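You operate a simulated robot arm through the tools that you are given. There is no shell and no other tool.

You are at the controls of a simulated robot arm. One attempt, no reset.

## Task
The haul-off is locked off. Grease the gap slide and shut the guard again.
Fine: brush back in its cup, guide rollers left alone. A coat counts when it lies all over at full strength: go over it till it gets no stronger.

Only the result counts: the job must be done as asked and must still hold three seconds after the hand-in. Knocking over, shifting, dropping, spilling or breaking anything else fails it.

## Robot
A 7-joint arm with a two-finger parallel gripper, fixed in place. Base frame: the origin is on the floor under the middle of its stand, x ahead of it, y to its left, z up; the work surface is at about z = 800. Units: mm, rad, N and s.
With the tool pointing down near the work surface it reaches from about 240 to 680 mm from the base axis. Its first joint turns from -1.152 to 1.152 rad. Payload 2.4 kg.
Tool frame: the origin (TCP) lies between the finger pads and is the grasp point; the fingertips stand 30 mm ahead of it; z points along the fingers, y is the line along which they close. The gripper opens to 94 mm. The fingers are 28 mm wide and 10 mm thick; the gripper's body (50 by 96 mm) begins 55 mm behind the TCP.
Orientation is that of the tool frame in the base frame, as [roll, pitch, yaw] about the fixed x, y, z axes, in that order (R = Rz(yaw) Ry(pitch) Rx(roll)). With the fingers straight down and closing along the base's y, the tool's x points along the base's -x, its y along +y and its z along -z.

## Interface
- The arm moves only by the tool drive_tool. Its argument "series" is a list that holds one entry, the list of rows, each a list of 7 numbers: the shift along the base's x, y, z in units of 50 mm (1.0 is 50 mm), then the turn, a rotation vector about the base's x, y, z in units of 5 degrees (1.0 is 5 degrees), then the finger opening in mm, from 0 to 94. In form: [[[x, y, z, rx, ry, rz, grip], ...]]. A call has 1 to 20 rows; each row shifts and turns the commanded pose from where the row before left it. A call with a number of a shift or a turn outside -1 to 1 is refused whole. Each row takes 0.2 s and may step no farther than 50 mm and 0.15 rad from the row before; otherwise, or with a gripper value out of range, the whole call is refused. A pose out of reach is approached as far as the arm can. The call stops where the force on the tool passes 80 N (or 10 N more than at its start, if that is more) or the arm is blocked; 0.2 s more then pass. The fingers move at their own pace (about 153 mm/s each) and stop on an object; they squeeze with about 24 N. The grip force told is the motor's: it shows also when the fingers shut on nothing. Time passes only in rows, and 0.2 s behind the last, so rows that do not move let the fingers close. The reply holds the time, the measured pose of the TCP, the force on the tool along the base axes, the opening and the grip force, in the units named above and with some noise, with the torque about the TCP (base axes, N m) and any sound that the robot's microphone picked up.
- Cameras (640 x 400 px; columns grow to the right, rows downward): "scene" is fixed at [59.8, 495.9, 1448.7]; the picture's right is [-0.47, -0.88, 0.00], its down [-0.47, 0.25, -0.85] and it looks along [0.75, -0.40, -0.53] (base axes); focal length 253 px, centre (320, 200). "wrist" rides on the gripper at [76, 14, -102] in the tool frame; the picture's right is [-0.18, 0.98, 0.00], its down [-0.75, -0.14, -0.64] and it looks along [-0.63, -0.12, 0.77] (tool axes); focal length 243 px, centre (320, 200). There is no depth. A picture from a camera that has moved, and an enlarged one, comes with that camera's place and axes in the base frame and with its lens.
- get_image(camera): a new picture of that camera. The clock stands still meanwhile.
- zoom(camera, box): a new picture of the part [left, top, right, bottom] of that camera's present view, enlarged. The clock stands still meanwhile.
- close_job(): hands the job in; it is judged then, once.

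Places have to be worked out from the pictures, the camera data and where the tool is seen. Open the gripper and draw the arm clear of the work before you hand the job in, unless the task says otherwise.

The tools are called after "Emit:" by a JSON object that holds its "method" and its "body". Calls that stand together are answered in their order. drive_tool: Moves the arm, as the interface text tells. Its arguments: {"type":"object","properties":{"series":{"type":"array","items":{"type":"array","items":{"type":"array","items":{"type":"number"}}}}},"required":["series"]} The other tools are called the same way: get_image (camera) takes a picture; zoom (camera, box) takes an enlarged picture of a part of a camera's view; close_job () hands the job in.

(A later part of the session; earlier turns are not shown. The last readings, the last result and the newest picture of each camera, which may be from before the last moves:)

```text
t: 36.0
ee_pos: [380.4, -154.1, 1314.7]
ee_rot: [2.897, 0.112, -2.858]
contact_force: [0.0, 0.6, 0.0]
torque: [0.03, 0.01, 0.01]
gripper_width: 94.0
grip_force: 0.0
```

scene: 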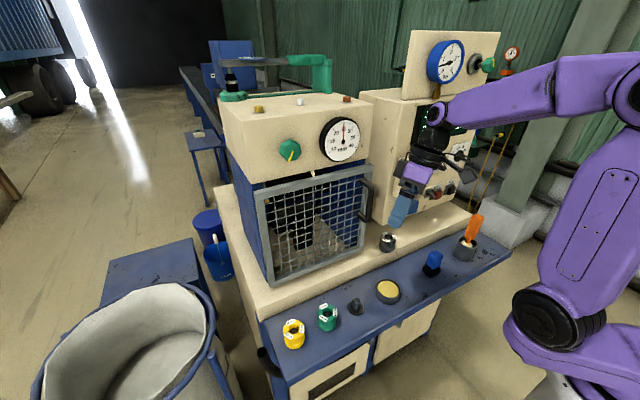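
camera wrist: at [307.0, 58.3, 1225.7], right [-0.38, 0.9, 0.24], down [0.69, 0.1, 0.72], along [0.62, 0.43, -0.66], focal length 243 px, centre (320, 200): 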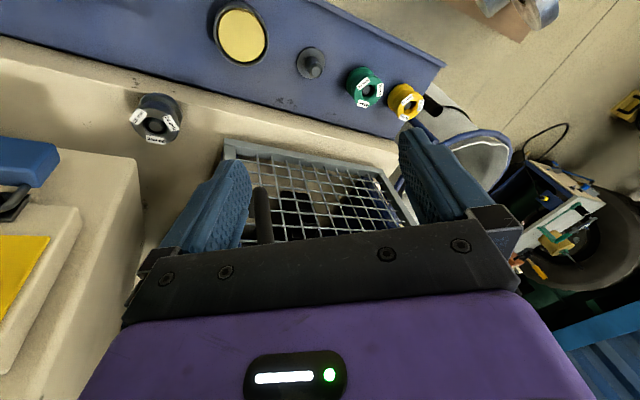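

Small steps all go through except ry, whose fold-back direction seems pinned: the wrist-fold joint is at its stop because the forearm rises. Going down should relieve that, so I step down in small rows.

Emit:
{"method": "drive_tool", "body": {"series": [[[0, 0, -0.2, 0, 0, 0, 94], [0, 0, -0.2, 0, 0, 0, 94], [0, 0, -0.2, 0, 0, 0, 94], [0, 0, -0.2, 0, 0, 0, 94]]]}}

Emit:
{"method": "drive_tool", "body": {"series": [[[0.2, 0, -0.2, 0, 0, 0, 94], [0.2, 0, -0.2, 0, 0, 0, 94], [0.2, 0, -0.2, 0, 0, 0, 94], [0.2, 0, -0.2, 0, 0, 0, 94]]]}}

Emit:
{"method": "zoom", "body": {"camera": "scene", "box": [400, 0, 640, 400]}}

```text
t: 37.0
ee_pos: [378.5, -154.8, 1304.5]
ee_rot: [2.893, 0.115, -2.858]
contact_force: [0.1, 0.3, 0.1]
torque: [0.03, -0.03, 0.02]
gripper_width: 93.8
grip_force: 0.1
out of reach, approached as far as the arm can: row 1, 3, 4
```

```text
t: 38.0
ee_pos: [379.7, -154.7, 1305.0]
ee_rot: [2.892, 0.115, -2.857]
contact_force: [0.4, 0.5, 0.2]
torque: [0.02, -0.01, -0.01]
gripper_width: 94.0
grip_force: 0.1
out of reach, approached as far as the arm can: row 1, 2, 3, 4
```

```text
1.00 times, centred on (520, 200) of scene (not enlarged: the box is as wide or as high as the picture)
camera zoom: at [59.8, 495.9, 1448.7], right [-0.47, -0.88, 0.0], down [-0.47, 0.25, -0.85], along [0.75, -0.4, -0.53], focal length 253 px, centre (120, 200)
```

zoom: 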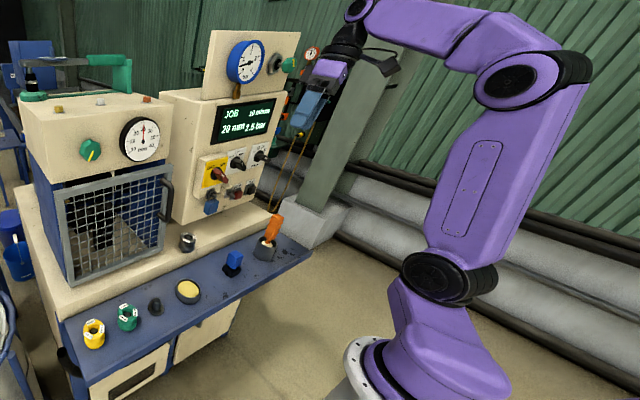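

Even small downward steps are pinned here. I test a pure wrist motion: turn rx− while moving the TCP −y, so that the wrist point itself stays put.

Emit:
{"method": "drive_tool", "body": {"series": [[[0, -0.3, 0.06, -1, 0, 0, 94], [0, -0.3, 0.05, -1, 0, 0, 94], [0, -0.3, 0.02, -1, 0, 0, 94], [0, 0, 0, 0, 0, 0, 94]]]}}

Emit:
{"method": "zoom", "body": {"camera": "scene", "box": [400, 0, 640, 400]}}

```text
t: 39.0
ee_pos: [379.7, -155.2, 1305.3]
ee_rot: [2.893, 0.116, -2.86]
contact_force: [1.1, -0.1, 0.0]
torque: [-0.03, 0.0, 0.0]
gripper_width: 94.1
grip_force: 0.0
out of reach, approached as far as the arm can: row 1, 2, 3
```

```text
1.00 times, centred on (520, 200) of scene (not enlarged: the box is as wide or as high as the picture)
camera zoom: at [59.8, 495.9, 1448.7], right [-0.47, -0.88, 0.0], down [-0.47, 0.25, -0.85], along [0.75, -0.4, -0.53], focal length 253 px, centre (120, 200)
```

zoom: 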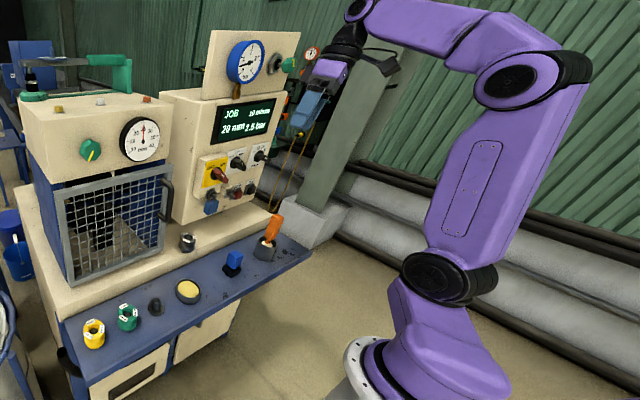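

A wrist-only turn is pinned as well. From the log, yaw relative to the arm's azimuth strongly drives joint 1: rel. yaw is about +63° off the start value here. I bring the yaw back toward its starting relation and watch the shoulder.

Emit:
{"method": "drive_tool", "body": {"series": [[[0, 0, 0, 0, 0, -1, 94], [0, 0, 0, 0, 0, -1, 94], [0, 0, 0, 0, 0, -1, 94], [0, 0, 0, 0, 0, -1, 94], [0, 0, 0, 0, 0, -1, 94], [0, 0, 0, 0, 0, -1, 94], [0, 0, 0, 0, 0, 0, 94]]]}}

Emit:
{"method": "zoom", "body": {"camera": "scene", "box": [400, 0, 640, 400]}}

```text
t: 40.6
ee_pos: [378.3, -154.2, 1303.6]
ee_rot: [2.892, 0.117, 2.902]
contact_force: [-1.2, 0.6, 0.1]
torque: [0.03, 0.0, -0.03]
gripper_width: 94.0
grip_force: 0.1
```

```text
1.00 times, centred on (520, 200) of scene (not enlarged: the box is as wide or as high as the picture)
camera zoom: at [59.8, 495.9, 1448.7], right [-0.47, -0.88, 0.0], down [-0.47, 0.25, -0.85], along [0.75, -0.4, -0.53], focal length 253 px, centre (120, 200)
```

zoom: 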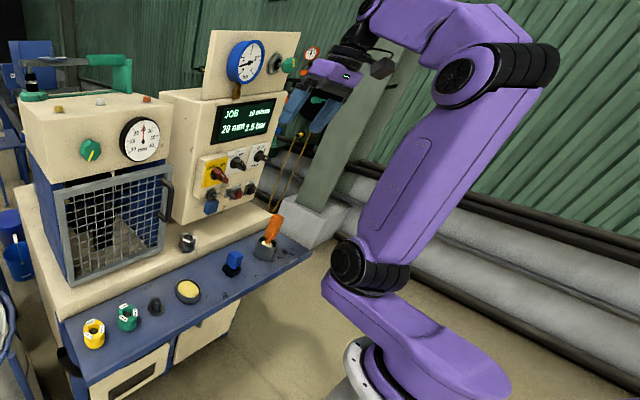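

Turning the yaw back brought joint 1 to mid-range, and nothing was flagged. Now I try removing the lean about the arm's radial axis.

Emit:
{"method": "drive_tool", "body": {"series": [[[0, 0, 0, -0.69, 0.28, 0, 94], [0, 0, 0, -0.69, 0.28, 0, 94], [0, 0, 0, 0, 0, 0, 94]]]}}

Emit:
{"method": "drive_tool", "body": {"series": [[[0, 0, -0.6, 0, 0, 0, 94], [0, 0, -0.6, 0, 0, 0, 94], [0, 0, -0.6, 0, 0, 0, 94], [0, 0, 0, 0, 0, 0, 94]]]}}

Emit:
{"method": "zoom", "body": {"camera": "scene", "box": [400, 0, 640, 400]}}

```text
t: 41.4
ee_pos: [377.1, -154.6, 1304.0]
ee_rot: [2.893, 0.114, 2.901]
contact_force: [0.1, 0.1, -0.7]
torque: [-0.01, -0.01, -0.01]
gripper_width: 94.1
grip_force: 0.1
out of reach, approached as far as the arm can: row 1, 2
```

```text
t: 42.4
ee_pos: [378.0, -153.7, 1214.0]
ee_rot: [2.889, 0.116, 2.9]
contact_force: [0.0, 0.2, -0.4]
torque: [0.01, -0.02, 0.03]
gripper_width: 94.4
grip_force: 0.1
```

```text
1.00 times, centred on (520, 200) of scene (not enlarged: the box is as wide or as high as the picture)
camera zoom: at [59.8, 495.9, 1448.7], right [-0.47, -0.88, 0.0], down [-0.47, 0.25, -0.85], along [0.75, -0.4, -0.53], focal length 253 px, centre (120, 200)
```

zoom: 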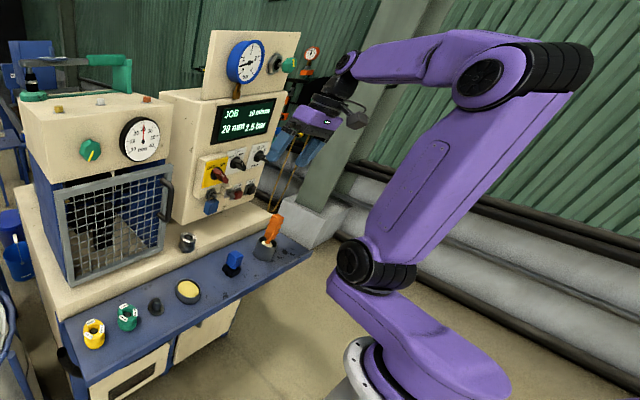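

With joint 1 mid-range, motion is free except for the pinned lean. I now believe the forearm-roll joint got wound onto its stop when the hand passed in line with the forearm at t≈2–9. To unwind it I go where there's free room ahead, rotating rigidly about the base axis to azimuth ≈ +28°.

Emit:
{"method": "drive_tool", "body": {"series": [[[0.24, 0.672, 0, 0, 0, 1, 94], [0.18, 0.688, 0, 0, 0, 1, 94], [0.12, 0.702, 0, 0, 0, 1, 94], [0.058, 0.708, 0, 0, 0, 1, 94], [-0.004, 0.712, 0, 0, 0, 1, 94], [-0.066, 0.71, 0, 0, 0, 1, 94], [-0.126, 0.7, 0, 0, 0, 1, 94], [-0.188, 0.686, 0, 0, 0, 1, 94], [-0.248, 0.668, 0, 0, 0, 1, 94], [-0.304, 0.644, 0, 0, 0, 1, 94], [0, 0, 0, 0, 0, 0, 94]]]}}

Emit:
{"method": "zoom", "body": {"camera": "scene", "box": [400, 0, 640, 400]}}

```text
t: 44.8
ee_pos: [359.9, 189.6, 1213.2]
ee_rot: [2.888, 0.117, -2.51]
contact_force: [0.1, -0.5, -0.2]
torque: [-0.01, 0.0, -0.06]
gripper_width: 94.0
grip_force: 0.1
```

```text
1.00 times, centred on (520, 200) of scene (not enlarged: the box is as wide or as high as the picture)
camera zoom: at [59.7, 495.9, 1448.7], right [-0.47, -0.88, 0.0], down [-0.47, 0.25, -0.85], along [0.75, -0.4, -0.53], focal length 253 px, centre (120, 200)
```

zoom: 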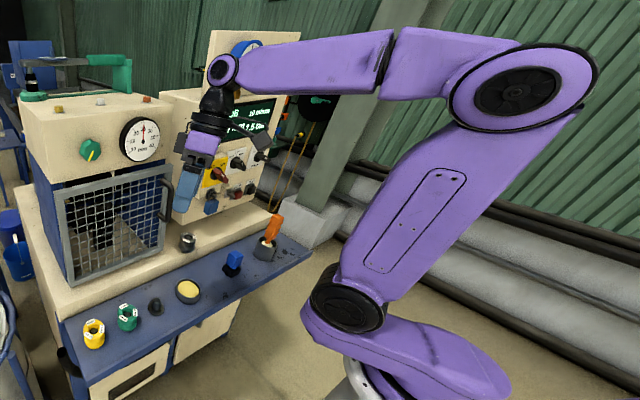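

That whole rigid turn was free, as expected. The wrist is now near (371,145,1410) with the forearm about level at azimuth ≈20°. I unwind the roll joint by swinging the hand sideways (+y, the free direction) about the wrist point, until the fingers point forward-left and level.

Emit:
{"method": "drive_tool", "body": {"series": [[[0.15, 0.289, 0.086, 0.864, -0.401, -0.16, 94], [0.151, 0.28, 0.113, 0.864, -0.401, -0.16, 94], [0.15, 0.268, 0.139, 0.864, -0.401, -0.16, 94], [0.148, 0.254, 0.164, 0.864, -0.401, -0.16, 94], [0.146, 0.239, 0.188, 0.864, -0.401, -0.16, 94], [0.142, 0.222, 0.211, 0.864, -0.401, -0.16, 94], [0.137, 0.203, 0.232, 0.864, -0.401, -0.16, 94], [0.131, 0.183, 0.251, 0.864, -0.401, -0.16, 94], [0.125, 0.162, 0.269, 0.864, -0.401, -0.16, 94], [0.117, 0.139, 0.284, 0.864, -0.401, -0.16, 94], [0.109, 0.116, 0.298, 0.864, -0.401, -0.16, 94], [0.1, 0.091, 0.309, 0.864, -0.401, -0.16, 94], [0.09, 0.066, 0.319, 0.864, -0.401, -0.16, 94], [0.079, 0.041, 0.326, 0.864, -0.401, -0.16, 94], [0.068, 0.015, 0.331, 0.864, -0.401, -0.16, 94], [0.057, -0.011, 0.333, 0.864, -0.401, -0.16, 94]]]}}

Emit:
{"method": "zoom", "body": {"camera": "scene", "box": [400, 0, 640, 400]}}

```text
t: 48.2
ee_pos: [456.8, 317.6, 1408.2]
ee_rot: [1.572, 0.931, 2.71]
contact_force: [-0.2, -0.6, 0.4]
torque: [-0.02, 0.01, 0.01]
gripper_width: 93.9
grip_force: 0.2
```

```text
1.00 times, centred on (520, 200) of scene (not enlarged: the box is as wide or as high as the picture)
camera zoom: at [59.8, 495.9, 1448.7], right [-0.47, -0.88, 0.0], down [-0.47, 0.25, -0.85], along [0.75, -0.4, -0.53], focal length 253 px, centre (120, 200)
```

zoom: 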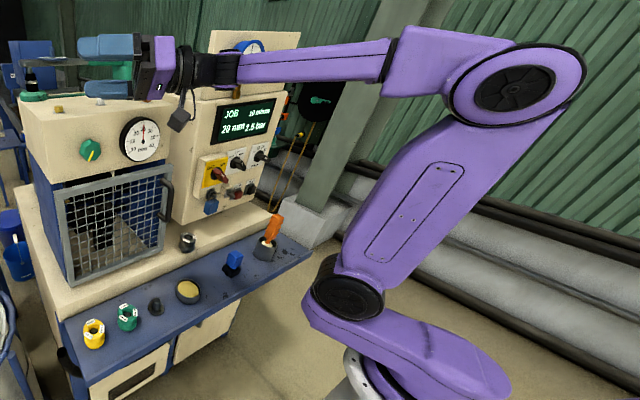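

The swing was free throughout, with only the wrist moving. Next I take the hand from the side to above the forearm line, so the roll joint returns to near zero.

Emit:
{"method": "drive_tool", "body": {"series": [[[0.194, -0.104, 0.242, 0.63, -0.291, -0.631, 94], [0.182, -0.128, 0.24, 0.63, -0.291, -0.631, 94], [0.168, -0.151, 0.237, 0.63, -0.291, -0.631, 94], [0.153, -0.172, 0.232, 0.63, -0.291, -0.631, 94], [0.137, -0.193, 0.226, 0.63, -0.291, -0.631, 94], [0.12, -0.212, 0.218, 0.63, -0.291, -0.631, 94], [0.103, -0.23, 0.209, 0.63, -0.291, -0.631, 94], [0.084, -0.246, 0.198, 0.63, -0.291, -0.631, 94], [0.066, -0.261, 0.186, 0.63, -0.291, -0.631, 94], [0.046, -0.274, 0.172, 0.63, -0.291, -0.631, 94], [0.027, -0.285, 0.158, 0.63, -0.291, -0.631, 94], [0.007, -0.294, 0.143, 0.63, -0.291, -0.631, 94]]]}}

Emit:
{"method": "zoom", "body": {"camera": "scene", "box": [400, 0, 640, 400]}}

```text
t: 50.8
ee_pos: [521.3, 190.9, 1530.6]
ee_rot: [0.801, 0.495, 1.486]
contact_force: [0.0, 0.6, -0.2]
torque: [0.01, 0.03, 0.02]
gripper_width: 94.0
grip_force: 0.2
```

```text
1.00 times, centred on (520, 200) of scene (not enlarged: the box is as wide or as high as the picture)
camera zoom: at [59.8, 495.9, 1448.7], right [-0.47, -0.88, 0.0], down [-0.47, 0.25, -0.85], along [0.75, -0.4, -0.53], focal length 253 px, centre (120, 200)
```

zoom: 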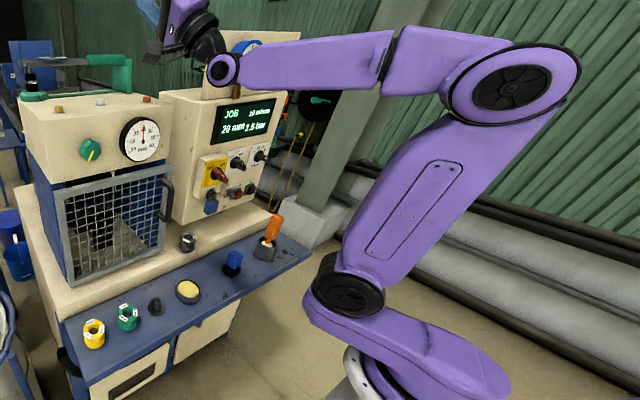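

All free, and the roll joint should now be near zero with the hand above the forearm line. I look closely at elbow and wrist to check that their axes are parallel before tipping the hand down in plane.

Emit:
{"method": "zoom", "body": {"camera": "scene", "box": [340, 0, 500, 100]}}

Emit:
{"method": "zoom", "body": {"camera": "scene", "box": [600, 0, 840, 150]}}

```text
4.00 times, centred on (420, 50) of scene
camera zoom: at [59.8, 495.9, 1448.7], right [-0.47, -0.88, 0.0], down [-0.47, 0.25, -0.85], along [0.75, -0.4, -0.53], focal length 1014 px, centre (-80, 800)
```

zoom: 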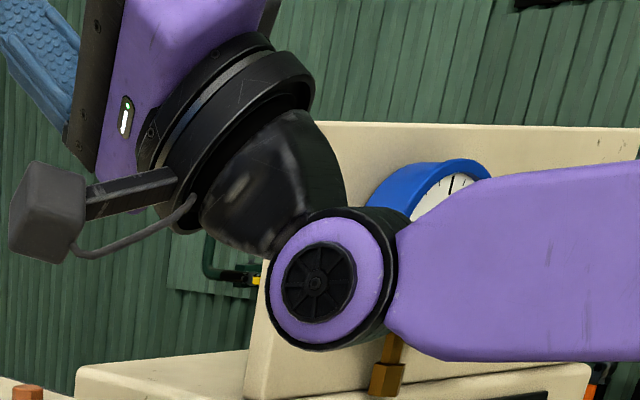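

```text
refused: 840 is not a number from 0 to 640
```

The axes look about parallel, within what I can read. I rotate rigidly to azimuth ≈45° to have free room, then check before tipping down.

Emit:
{"method": "drive_tool", "body": {"series": [[[-0.372, 0.894, 0, 0, 0, 1, 94], [-0.448, 0.858, 0, 0, 0, 1, 94], [-0.522, 0.816, 0, 0, 0, 1, 94], [-0.592, 0.768, 0, 0, 0, 1, 94], [-0.654, 0.712, 0, 0, 0, 1, 94]]]}}

Emit:
{"method": "zoom", "body": {"camera": "scene", "box": [400, 0, 640, 400]}}

Emit:
{"method": "zoom", "body": {"camera": "scene", "box": [240, 0, 480, 150]}}

```text
t: 52.0
ee_pos: [390.9, 394.9, 1531.7]
ee_rot: [0.799, 0.494, 1.922]
contact_force: [0.0, 0.5, 0.0]
torque: [0.03, -0.01, 0.0]
gripper_width: 94.3
grip_force: 0.1
```

```text
1.00 times, centred on (520, 200) of scene (not enlarged: the box is as wide or as high as the picture)
camera zoom: at [59.8, 495.9, 1448.7], right [-0.47, -0.88, 0.0], down [-0.47, 0.25, -0.85], along [0.75, -0.4, -0.53], focal length 253 px, centre (120, 200)
```

zoom: 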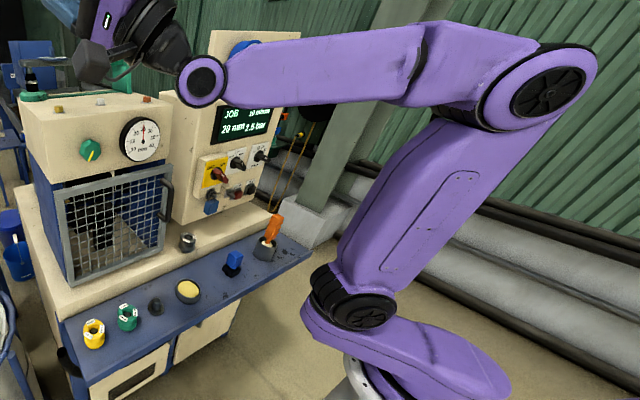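

```text
2.67 times, centred on (360, 75) of scene
camera zoom: at [59.8, 495.9, 1448.7], right [-0.47, -0.88, 0.0], down [-0.47, 0.25, -0.85], along [0.75, -0.4, -0.53], focal length 676 px, centre (213, 533)
```

zoom: 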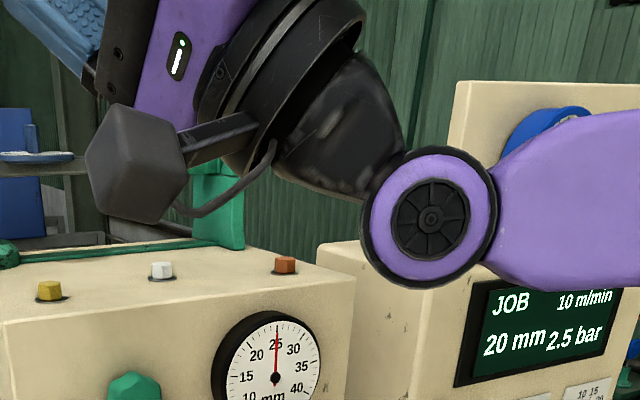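

This picture shows the base housing unchanged while the wheel above it yawed. So the arm has two vertical yaw axes with an offset shoulder, and its arm plane is always vertical. I zoom on the shoulder and elbow to read the present plane direction.

Emit:
{"method": "zoom", "body": {"camera": "scene", "box": [480, 240, 640, 340]}}

Emit:
{"method": "zoom", "body": {"camera": "scene", "box": [600, 0, 640, 200]}}

```text
4.00 times, centred on (560, 290) of scene
camera zoom: at [59.8, 495.9, 1448.7], right [-0.47, -0.88, 0.0], down [-0.47, 0.25, -0.85], along [0.75, -0.4, -0.53], focal length 1014 px, centre (-640, -160)
```

zoom: 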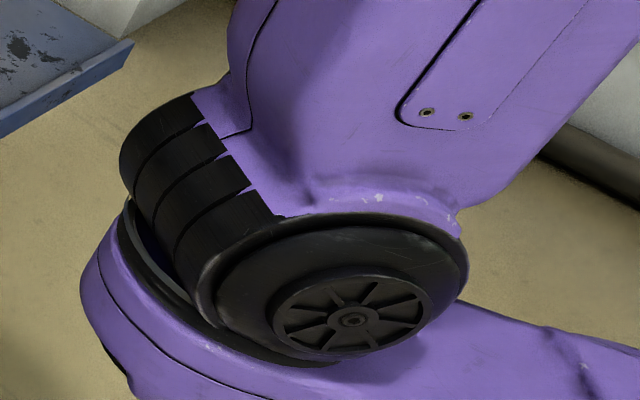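

```text
2.00 times, centred on (620, 100) of scene
camera zoom: at [59.8, 495.9, 1448.7], right [-0.47, -0.88, 0.0], down [-0.47, 0.25, -0.85], along [0.75, -0.4, -0.53], focal length 507 px, centre (-280, 400)
```

zoom: 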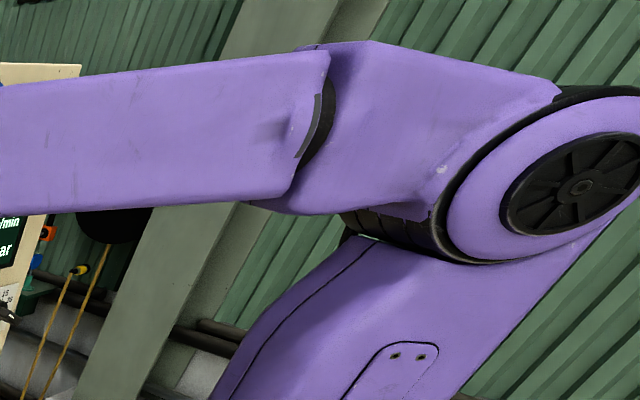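

The wheel's axis reads an arm plane azimuth of ≈53°, matching the double-yaw model (shoulder near (107,40)). I first swing the hand into that plane about the wrist, then tip it down through the forearm line in brisk in-plane steps.

Emit:
{"method": "drive_tool", "body": {"series": [[[-0.162, 0.152, 0, 0, 0, 0.81, 94], [-0.174, 0.142, 0, 0, 0, 0.81, 94], [0.078, 0.103, -0.176, -0.5, 0.377, 0, 94], [0.138, 0.183, -0.372, -1, 0.753, 0, 94], [0.112, 0.149, -0.395, -1, 0.753, 0, 94], [0.086, 0.114, -0.413, -1, 0.753, 0, 94], [0.058, 0.077, -0.426, -1, 0.753, 0, 94], [0.03, 0.04, -0.434, -1, 0.753, 0, 94], [0.001, 0.002, -0.437, -1, 0.753, 0, 94], [-0.027, -0.036, -0.435, -1, 0.753, 0, 94], [-0.056, -0.074, -0.427, -1, 0.753, 0, 94], [-0.083, -0.111, -0.414, -1, 0.753, 0, 94]]]}}

Emit:
{"method": "zoom", "body": {"camera": "scene", "box": [400, 0, 640, 400]}}

Emit:
{"method": "zoom", "body": {"camera": "scene", "box": [240, 0, 480, 150]}}

```text
t: 54.6
ee_pos: [393.7, 427.1, 1334.0]
ee_rot: [2.036, 0.591, 2.77]
contact_force: [0.3, 0.0, 1.1]
torque: [0.0, 0.02, 0.0]
gripper_width: 94.2
grip_force: 0.1
```

```text
1.00 times, centred on (520, 200) of scene (not enlarged: the box is as wide or as high as the picture)
camera zoom: at [59.8, 495.9, 1448.7], right [-0.47, -0.88, 0.0], down [-0.47, 0.25, -0.85], along [0.75, -0.4, -0.53], focal length 253 px, centre (120, 200)
```

zoom: 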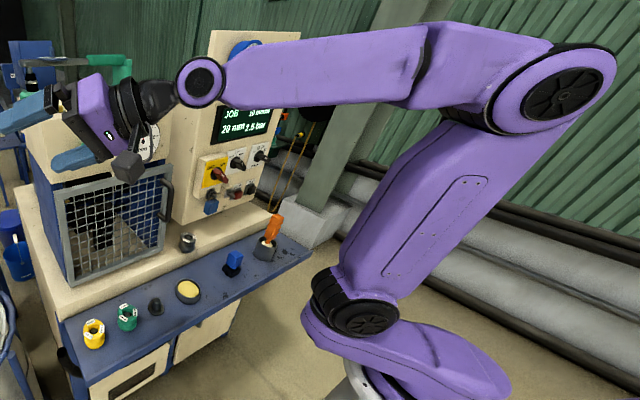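

```text
2.67 times, centred on (360, 75) of scene
camera zoom: at [59.8, 495.9, 1448.7], right [-0.47, -0.88, 0.0], down [-0.47, 0.25, -0.85], along [0.75, -0.4, -0.53], focal length 676 px, centre (213, 533)
```

zoom: 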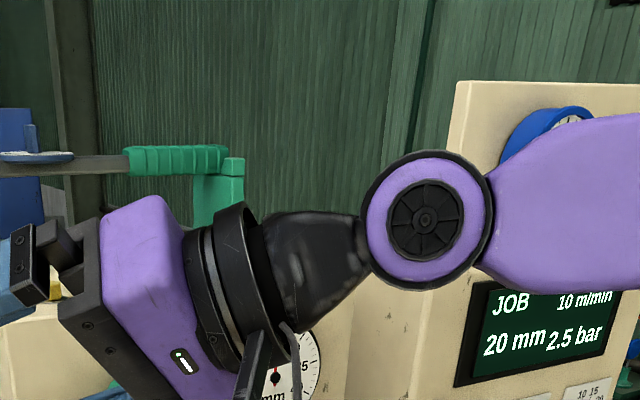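

The hand passed through cleanly, and the wrist disc and forearm shell show no flip. I continue tipping down to nearly vertical.

Emit:
{"method": "drive_tool", "body": {"series": [[[-0.11, -0.146, -0.397, -1, 0.753, 0, 94], [-0.136, -0.18, -0.374, -1, 0.753, 0, 94], [-0.159, -0.212, -0.348, -1, 0.753, 0, 94], [-0.181, -0.241, -0.316, -1, 0.753, 0, 94], [-0.201, -0.267, -0.282, -1, 0.753, 0, 94], [-0.218, -0.29, -0.244, -1, 0.753, 0, 94], [-0.233, -0.309, -0.203, -1, 0.753, 0, 94], [-0.245, -0.325, -0.159, -1, 0.753, 0, 94], [-0.254, -0.337, -0.114, -1, 0.753, 0, 94], [-0.26, -0.345, -0.068, -1, 0.753, 0, 94]]]}}

Emit:
{"method": "zoom", "body": {"camera": "scene", "box": [400, 0, 640, 400]}}

```text
t: 56.8
ee_pos: [290.8, 297.7, 1208.4]
ee_rot: [3.063, 0.059, 3.138]
contact_force: [0.3, -0.1, -0.8]
torque: [0.0, 0.0, 0.01]
gripper_width: 94.3
grip_force: 0.0
```

```text
1.00 times, centred on (520, 200) of scene (not enlarged: the box is as wide or as high as the picture)
camera zoom: at [59.8, 495.9, 1448.7], right [-0.47, -0.88, 0.0], down [-0.47, 0.25, -0.85], along [0.75, -0.4, -0.53], focal length 253 px, centre (120, 200)
```

zoom: 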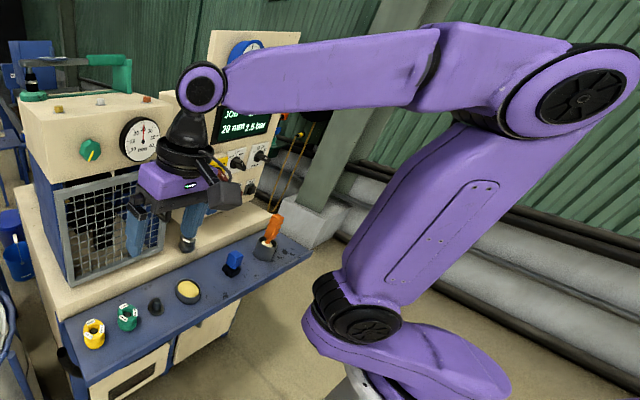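

The arm is back in a clean state: fingers almost straight down at (291,298,1208), yaw ≈π. From now on I keep tilts within the arm's own plane. I level the residual lean and move over in front of the handle with the tool yawed 15° to suit the arm's plane.

Emit:
{"method": "drive_tool", "body": {"series": [[[0, 0, 0, -0.45, 0.33, 0, 94], [0, 0, 0, -0.45, 0.33, 0, 94], [0.4, -0.7, 0, 0, 0, 0.5, 94], [0.45, -0.7, 0, 0, 0, 0.5, 94], [0.45, -0.7, 0, 0, 0, 0.5, 94], [0.45, -0.7, 0, 0, 0, 0.5, 94], [0.45, -0.7, 0, 0, 0, 0.5, 94], [0.4, -0.4, 0, 0, 0, 0.5, 94], [0, 0, 0, 0, 0, 0, 94]]]}}

Emit:
{"method": "zoom", "body": {"camera": "scene", "box": [400, 0, 640, 400]}}

Emit:
{"method": "get_image", "body": {"camera": "wrist"}}

```text
t: 58.8
ee_pos: [422.3, 99.7, 1208.8]
ee_rot: [3.139, -0.001, -2.879]
contact_force: [0.3, -0.5, -0.1]
torque: [-0.02, 0.01, 0.03]
gripper_width: 94.0
grip_force: 0.0
```

```text
1.00 times, centred on (520, 200) of scene (not enlarged: the box is as wide or as high as the picture)
camera zoom: at [59.8, 495.8, 1448.7], right [-0.47, -0.88, 0.0], down [-0.47, 0.25, -0.85], along [0.75, -0.4, -0.53], focal length 253 px, centre (120, 200)
```

zoom: 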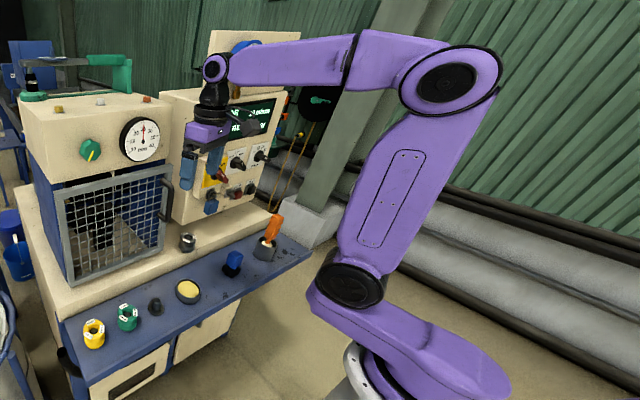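

```text
taken
camera wrist: at [342.8, 93.1, 1311.3], right [-0.08, 1.0, 0.0], down [0.76, 0.06, 0.64], along [0.64, 0.05, -0.77], focal length 243 px, centre (320, 200)
```

wrist: 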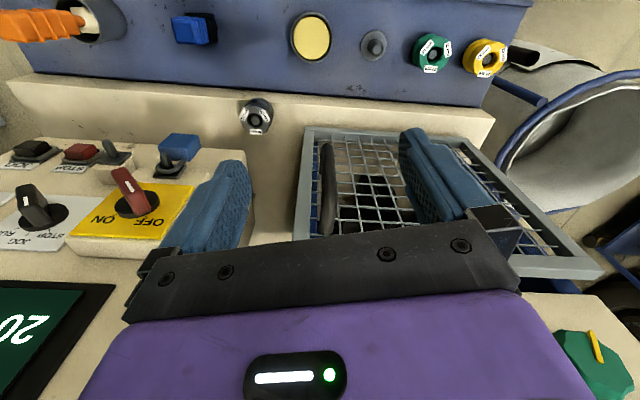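

Everything is free now, exactly as commanded: TCP (422,100,1209), fingers straight down, and the handle bar is seen between the fingers at y≈113. I tilt 35° forward in plane and lower to a pre-grasp pose about 30 mm in front of the bar.

Emit:
{"method": "drive_tool", "body": {"series": [[[0.11, 0.003, -0.354, 0.259, -0.966, 0, 94], [0.11, 0.003, -0.354, 0.259, -0.966, 0, 94], [0.11, 0.003, -0.354, 0.259, -0.966, 0, 94], [0.11, 0.003, -0.354, 0.259, -0.966, 0, 94], [0.11, 0.003, -0.354, 0.259, -0.966, 0, 94], [0.11, 0.003, -0.354, 0.259, -0.966, 0, 94], [0.11, 0.003, -0.354, 0.259, -0.966, 0, 94], [0, 0, 0, 0, 0, 0, 94]]]}}

Emit:
{"method": "get_image", "body": {"camera": "wrist"}}

Emit:
{"method": "zoom", "body": {"camera": "scene", "box": [300, 120, 460, 240]}}

```text
t: 60.6
ee_pos: [459.0, 103.6, 1083.9]
ee_rot: [3.14, 0.612, -2.881]
contact_force: [0.1, -0.5, 0.7]
torque: [-0.02, 0.03, 0.0]
gripper_width: 94.2
grip_force: 0.0
```

```text
taken
camera wrist: at [336.3, 84.7, 1125.1], right [-0.11, 0.99, 0.11], down [0.28, -0.07, 0.96], along [0.95, 0.13, -0.27], focal length 243 px, centre (320, 200)
```

wrist: 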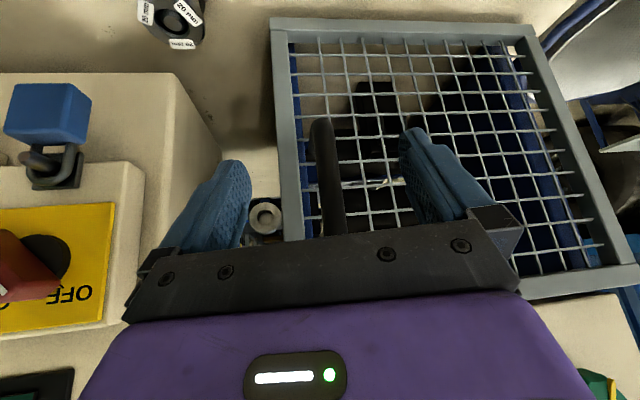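

```text
3.33 times, centred on (380, 180) of scene
camera zoom: at [59.8, 495.9, 1448.7], right [-0.47, -0.88, 0.0], down [-0.47, 0.25, -0.85], along [0.75, -0.4, -0.53], focal length 845 px, centre (120, 267)
```

zoom: 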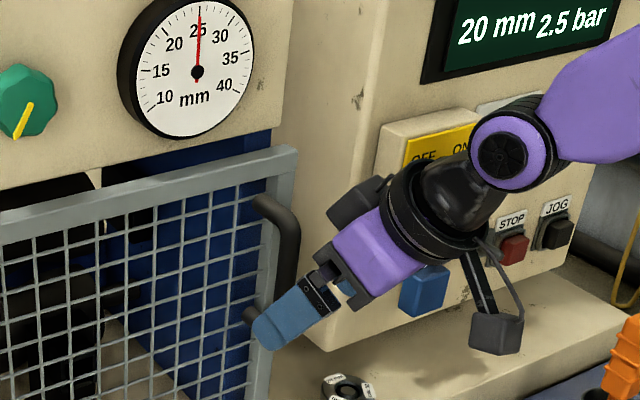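

The bar sits centred between the open fingers at about (503,114.7). I advance 32 mm along the tool's heading and close on the bar.

Emit:
{"method": "drive_tool", "body": {"series": [[[0.31, 0.083, 0, 0, 0, 0, 94], [0.31, 0.083, 0, 0, 0, 0, 94], [0, 0, 0, 0, 0, 0, 94], [0, 0, 0, 0, 0, 0, 40], [0, 0, 0, 0, 0, 0, 0], [0, 0, 0, 0, 0, 0, 0], [0, 0, 0, 0, 0, 0, 0]]]}}

Emit:
{"method": "get_image", "body": {"camera": "wrist"}}

Emit:
{"method": "zoom", "body": {"camera": "scene", "box": [300, 120, 460, 240]}}

```text
t: 62.2
ee_pos: [489.7, 113.9, 1083.2]
ee_rot: [3.141, 0.609, -2.873]
contact_force: [-2.2, 23.3, -2.4]
torque: [-0.26, 0.07, 0.12]
gripper_width: 20.0
grip_force: 44.8
```

```text
taken
camera wrist: at [366.9, 94.8, 1125.1], right [-0.11, 0.99, 0.11], down [0.28, -0.07, 0.96], along [0.95, 0.14, -0.27], focal length 243 px, centre (320, 200)
```

wrist: 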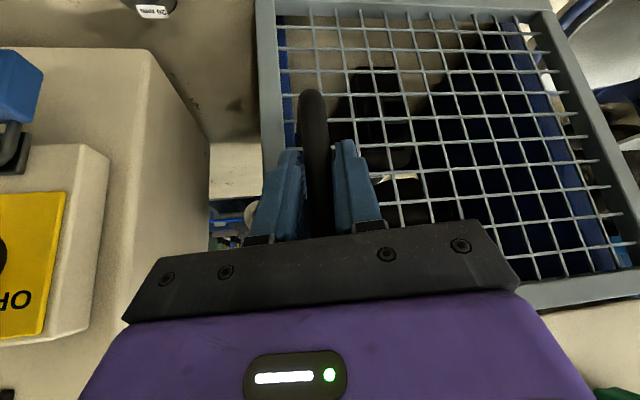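

```text
3.33 times, centred on (380, 180) of scene
camera zoom: at [59.7, 496.6, 1448.4], right [-0.47, -0.88, 0.0], down [-0.47, 0.25, -0.85], along [0.75, -0.4, -0.53], focal length 845 px, centre (120, 267)
```

zoom: 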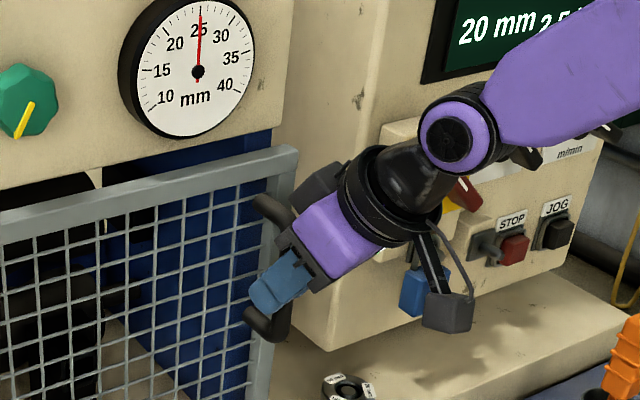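

The grip is on the bar (20 mm), with some sideways load because the bar sits a few mm off. I pull gently along the start of the opening arc about a left-hand hinge near (540,392), watching the force.

Emit:
{"method": "drive_tool", "body": {"series": [[[-0.2, 0.07, 0, 0, 0, 0, 0], [-0.2, 0.05, 0, 0, 0, 0, 0], [-0.38, 0.09, 0, 0, 0, 0, 0]]]}}

Emit:
{"method": "get_image", "body": {"camera": "scene"}}

```text
t: 63.0
ee_pos: [452.0, 120.6, 1084.4]
ee_rot: [3.14, 0.612, -2.885]
contact_force: [4.9, 11.1, 3.4]
torque: [-0.33, 0.96, -0.14]
gripper_width: 20.2
grip_force: 45.0
```

```text
taken
```

scene: 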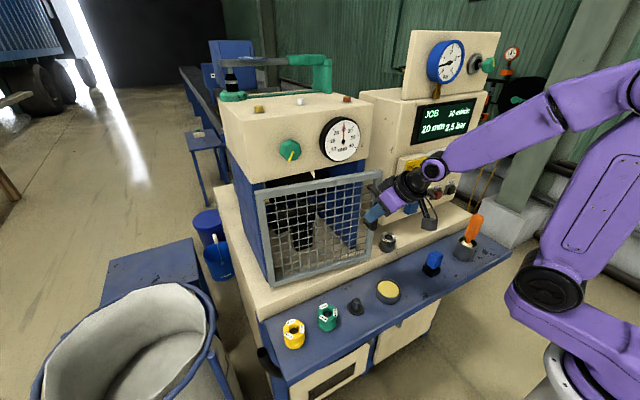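

The guard is swinging open on its left hinge with low force. I continue along the arc in 4° steps.

Emit:
{"method": "drive_tool", "body": {"series": [[[-0.372, 0.12, 0, 0, 0, 0, 0], [-0.364, 0.142, 0, 0, 0, 0, 0], [-0.35, 0.17, 0, 0, 0, 0, 0], [-0.34, 0.19, 0, 0, 0, 0, 0], [-0.324, 0.218, 0, 0, 0, 0, 0]]]}}

Emit:
{"method": "get_image", "body": {"camera": "scene"}}

```text
t: 64.2
ee_pos: [364.3, 163.8, 1084.8]
ee_rot: [3.14, 0.611, -2.882]
contact_force: [-9.0, -15.3, 5.1]
torque: [0.17, 0.12, -0.24]
gripper_width: 20.2
grip_force: 45.4
```

```text
taken
```

scene: 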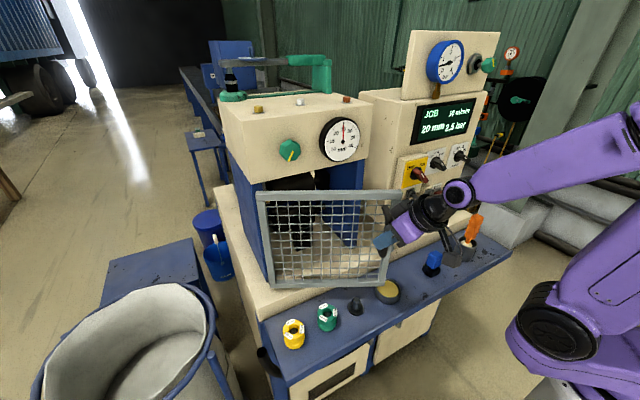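

It is about 28° open with low force. I continue to about 48°.

Emit:
{"method": "drive_tool", "body": {"series": [[[-0.31, 0.238, 0, 0, 0, 0, 0], [-0.29, 0.258, 0, 0, 0, 0, 0], [-0.274, 0.28, 0, 0, 0, 0, 0], [-0.252, 0.296, 0, 0, 0, 0, 0], [-0.234, 0.316, 0, 0, 0, 0, 0]]]}}

Emit:
{"method": "get_image", "body": {"camera": "scene"}}

Emit:
{"method": "get_image", "body": {"camera": "wrist"}}

```text
t: 65.4
ee_pos: [302.6, 236.6, 1089.0]
ee_rot: [-3.133, 0.594, -2.876]
contact_force: [-18.2, -12.1, -27.8]
torque: [0.37, -0.38, 0.03]
gripper_width: 20.4
grip_force: 45.0
out of reach, approached as far as the arm can: row 3, 4
```

```text
taken
```

scene: 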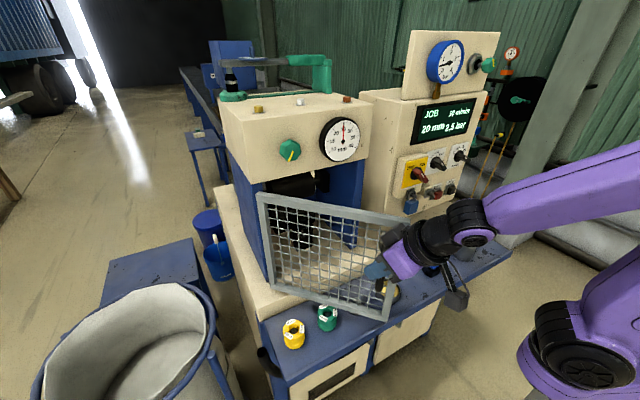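

```text
taken
camera wrist: at [180.4, 217.5, 1131.7], right [-0.11, 0.99, 0.1], down [0.29, -0.06, 0.95], along [0.95, 0.13, -0.28], focal length 243 px, centre (320, 200)
```

wrist: 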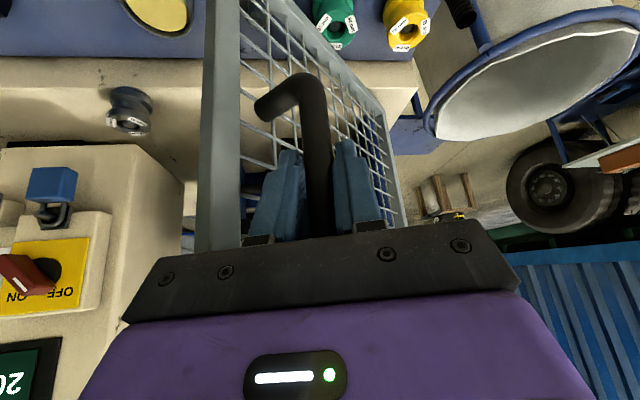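

The guard is about 47° open and the arm is near its folded limit here. I open the fingers partly, reduce the tilt, and back off from the bar before going up.

Emit:
{"method": "drive_tool", "body": {"series": [[[0, 0, 0, 0, 0, 0, 45], [0, 0, 0, 0, 0, 0, 45], [-0.1, -0.027, 0.1, -0.259, 0.966, 0, 45], [-0.1, -0.027, 0.1, -0.259, 0.966, 0, 45], [-0.1, -0.027, 0.1, -0.259, 0.966, 0, 45], [-0.25, -0.067, 0, 0, 0, 0, 45], [0, 0, 0, 0, 0, 0, 45]]]}}

Emit:
{"method": "get_image", "body": {"camera": "wrist"}}

Emit:
{"method": "get_image", "body": {"camera": "scene"}}

```text
t: 67.0
ee_pos: [278.9, 229.0, 1107.5]
ee_rot: [3.14, 0.349, -2.881]
contact_force: [0.3, 0.0, 0.5]
torque: [0.01, -0.02, 0.01]
gripper_width: 45.0
grip_force: 0.0
```

```text
taken
camera wrist: at [169.4, 214.6, 1178.3], right [-0.09, 0.99, 0.06], down [0.51, -0.01, 0.86], along [0.86, 0.11, -0.5], focal length 243 px, centre (320, 200)
```

wrist: 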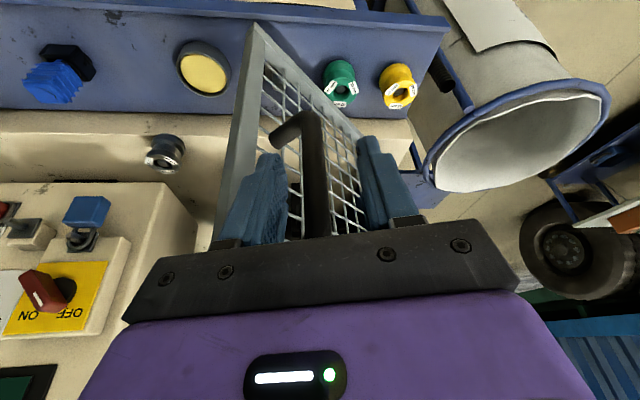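

```text
taken
```

scene: 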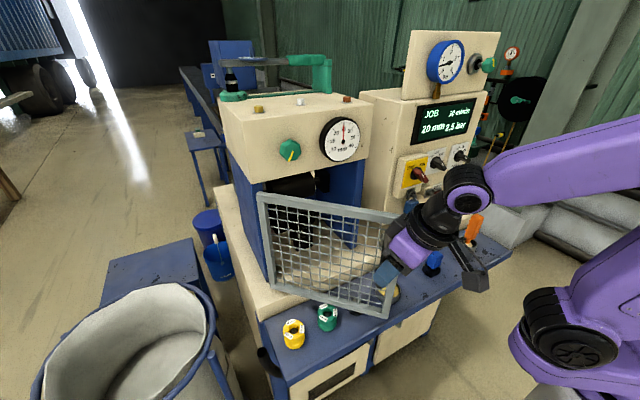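

The hand is clear of the bar with no contact. I rise above the guard's top with the tool upright and fingers closed, and cross over to its inner side to push it further open.

Emit:
{"method": "drive_tool", "body": {"series": [[[0, 0, 0.64, -0.259, 0.966, 0, 45], [0, 0, 0.64, -0.259, 0.966, 0, 45], [0, 0, 0.64, -0.259, 0.966, 0, 45], [0, 0, 0.64, -0.259, 0.966, 0, 20], [0.73, -0.195, 0.1, 0, 0, 0, 0], [0.73, -0.195, 0, 0, 0, 0, 0], [0.73, -0.195, 0, 0, 0, 0, 0], [0.73, -0.195, 0, 0, 0, 0, 0], [0, 0, 0, 0, 0, 0, 0]]]}}

Emit:
{"method": "get_image", "body": {"camera": "scene"}}

Emit:
{"method": "get_image", "body": {"camera": "wrist"}}

```text
t: 69.0
ee_pos: [426.4, 192.6, 1240.7]
ee_rot: [3.139, 0.0, -2.879]
contact_force: [0.4, -0.4, -1.0]
torque: [0.0, -0.04, -0.01]
gripper_width: 0.0
grip_force: 24.0
```

```text
taken
```

scene: 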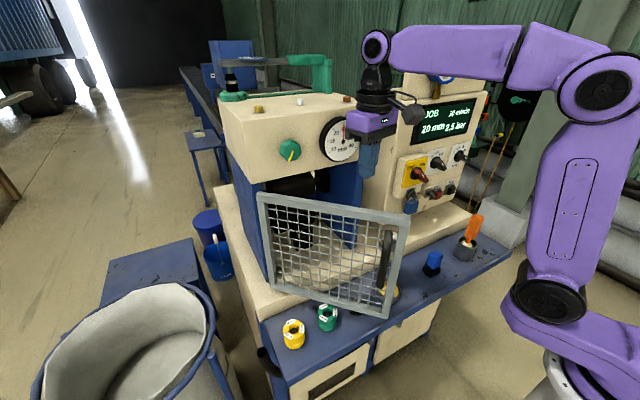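

```text
taken
camera wrist: at [346.7, 185.2, 1343.6], right [-0.08, 1.0, 0.0], down [0.76, 0.06, 0.64], along [0.64, 0.05, -0.77], focal length 243 px, centre (320, 200)
```

wrist: 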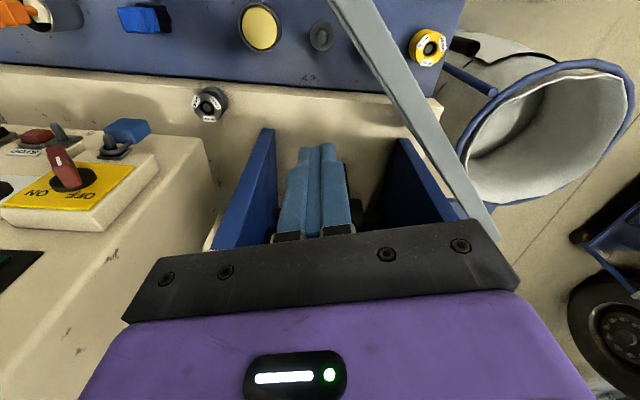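

The guard stands at about 45°, and my closed fingers hang inside it with free motion. I lower the fingertips just below the top frame and sweep out along the arc to push it open.

Emit:
{"method": "drive_tool", "body": {"series": [[[0, 0, -0.7, 0, 0, 0, 0], [0, 0, -0.7, 0, 0, 0, 0], [0, 0, -0.7, 0, 0, 0, 0], [-0.356, 0.35, 0, 0, 0, 0, 0], [-0.356, 0.35, 0, 0, 0, 0, 0], [-0.263, 0.284, 0, 0, 0, 0, 0], [-0.263, 0.284, 0, 0, 0, 0, 0], [-0.209, 0.326, 0, 0, 0, 0, 0], [-0.209, 0.326, 0, 0, 0, 0, 0]]]}}

Emit:
{"method": "get_image", "body": {"camera": "scene"}}

```text
t: 71.0
ee_pos: [340.2, 286.6, 1137.2]
ee_rot: [3.14, -0.001, -2.883]
contact_force: [0.5, -0.2, 0.2]
torque: [0.03, -0.04, 0.02]
gripper_width: 0.0
grip_force: 24.5
```

```text
taken
```

scene: 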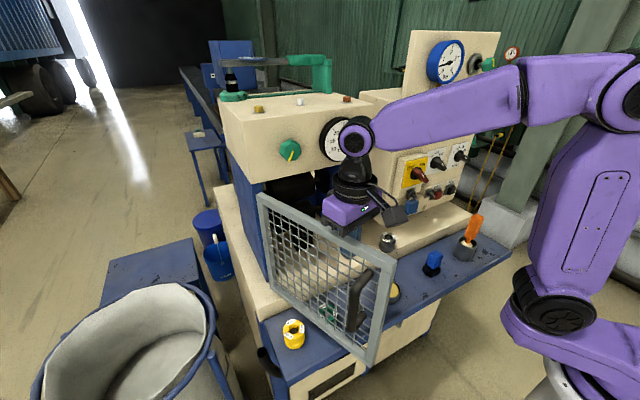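

It swings freely; it is at about 70° now. I continue pushing to a little past 100°.

Emit:
{"method": "drive_tool", "body": {"series": [[[-0.151, 0.357, 0, 0, 0, 0, 0], [-0.151, 0.357, 0, 0, 0, 0, 0], [-0.085, 0.377, 0, 0, 0, 0, 0], [-0.085, 0.377, 0, 0, 0, 0, 0], [-0.02, 0.387, 0, 0, 0, 0, 0], [-0.02, 0.387, 0, 0, 0, 0, 0], [0.034, 0.386, 0, 0, 0, 0, 0], [0.05, 0.38, 0, 0, 0, 0, 0]]]}}

Emit:
{"method": "get_image", "body": {"camera": "scene"}}

Emit:
{"method": "get_image", "body": {"camera": "wrist"}}

```text
t: 72.5
ee_pos: [315.6, 382.8, 1135.7]
ee_rot: [-3.109, -0.028, -2.898]
contact_force: [-13.4, -28.2, 11.8]
torque: [1.23, -0.61, -0.1]
gripper_width: 0.3
grip_force: 24.5
stopped in row 7: the force on the tool passed its limit at 107 N (the readings are from after the stop); the commanded pose is now the measured one
```

```text
taken
```

scene: 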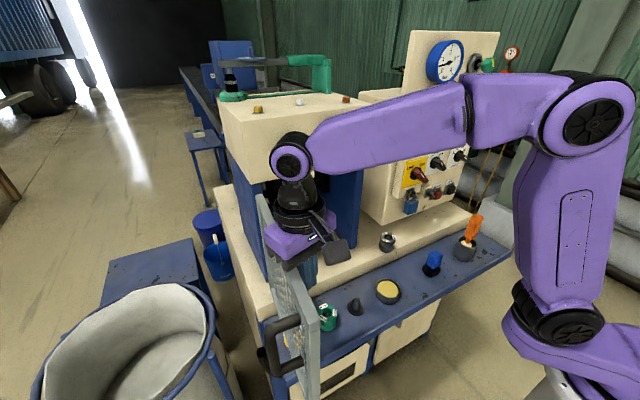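

```text
taken
camera wrist: at [239.1, 381.9, 1239.5], right [-0.06, 1.0, -0.04], down [0.78, 0.07, 0.62], along [0.63, 0.01, -0.78], focal length 243 px, centre (320, 200)
```

wrist: 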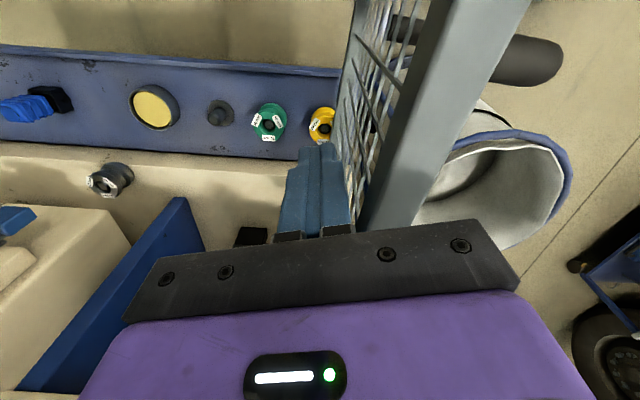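

The guard met its end stop at about 97°. I back off at once, level the tool, and move to look into the opening.

Emit:
{"method": "drive_tool", "body": {"series": [[[0, -0.4, 0, 0.44, -0.22, 0, 0], [0, -0.6, 0, 0, 0, 0, 0], [0.2, -0.7, 0.3, 0, 0, 0, 0], [0.3, -0.8, 0.4, 0, 0, 0, 0], [0.3, -0.8, 0.4, 0, 0, 0, 0], [0.3, -0.8, 0.4, 0, 0, 0, 0], [0.3, -0.5, 0.4, 0, 0, 0, 0], [0, 0, 0, 0, 0, 0, 0]]]}}

Emit:
{"method": "get_image", "body": {"camera": "scene"}}

Emit:
{"method": "get_image", "body": {"camera": "wrist"}}

```text
t: 74.3
ee_pos: [386.7, 156.5, 1229.6]
ee_rot: [3.139, 0.003, -2.895]
contact_force: [0.4, -0.3, -0.4]
torque: [-0.01, -0.02, 0.02]
gripper_width: 0.0
grip_force: 24.1
```

```text
taken
```

scene: 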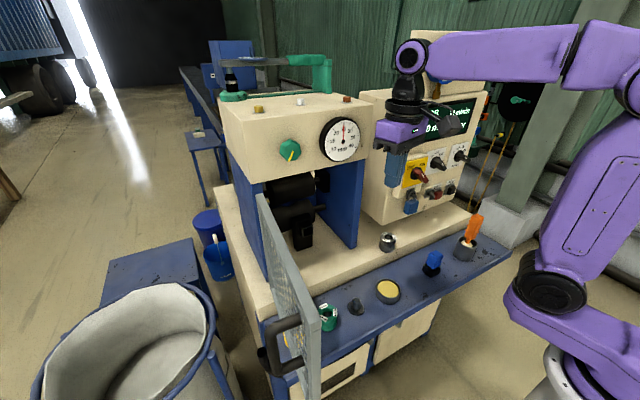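

```text
taken
camera wrist: at [306.9, 150.4, 1331.3], right [-0.06, 1.0, 0.0], down [0.76, 0.04, 0.64], along [0.64, 0.04, -0.76], focal length 243 px, centre (320, 200)
```

wrist: 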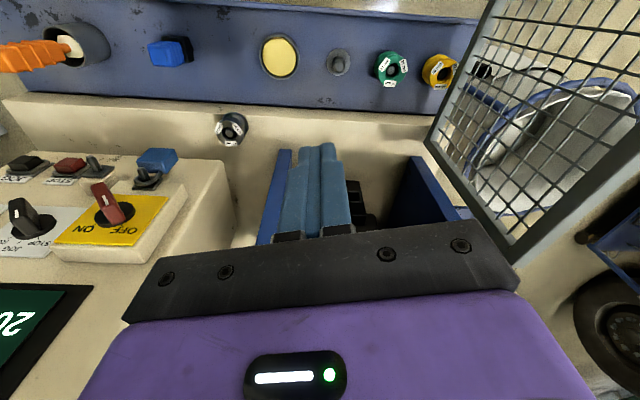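

The guard stands open past 90°. I zoom the scene camera into the opening.

Emit:
{"method": "zoom", "body": {"camera": "scene", "box": [260, 160, 380, 260]}}

Emit:
{"method": "zoom", "body": {"camera": "scene", "box": [265, 165, 345, 225]}}

Emit:
{"method": "zoom", "body": {"camera": "scene", "box": [270, 195, 330, 255]}}

```text
4.00 times, centred on (320, 210) of scene
camera zoom: at [59.8, 495.8, 1448.7], right [-0.47, -0.88, 0.0], down [-0.47, 0.25, -0.85], along [0.75, -0.4, -0.53], focal length 1014 px, centre (320, 160)
```

zoom: 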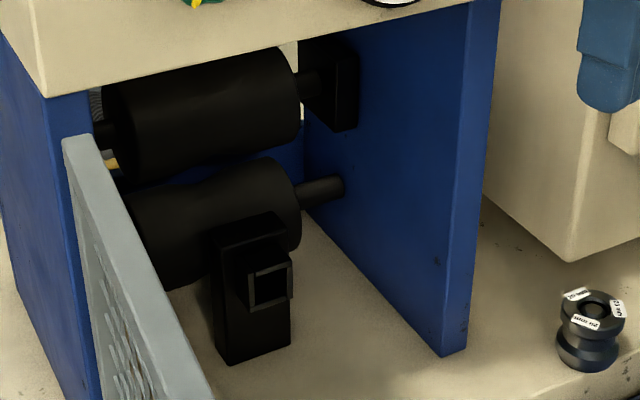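

```text
6.67 times, centred on (305, 195) of scene
camera zoom: at [59.8, 495.8, 1448.7], right [-0.47, -0.88, 0.0], down [-0.47, 0.25, -0.85], along [0.75, -0.4, -0.53], focal length 1689 px, centre (420, 233)
```

zoom: 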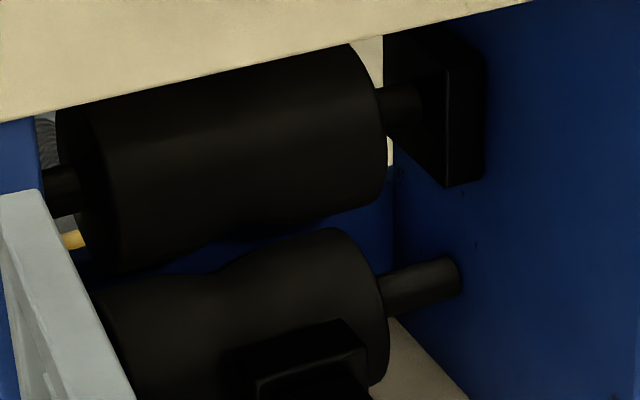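

```text
6.67 times, centred on (300, 225) of scene
camera zoom: at [59.8, 495.8, 1448.7], right [-0.47, -0.88, 0.0], down [-0.47, 0.25, -0.85], along [0.75, -0.4, -0.53], focal length 1689 px, centre (453, 33)
```

zoom: 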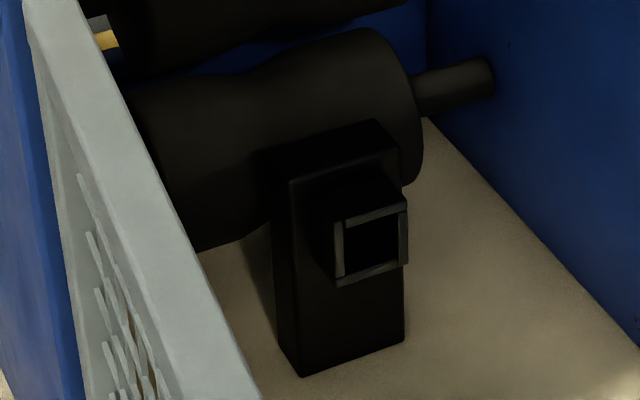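

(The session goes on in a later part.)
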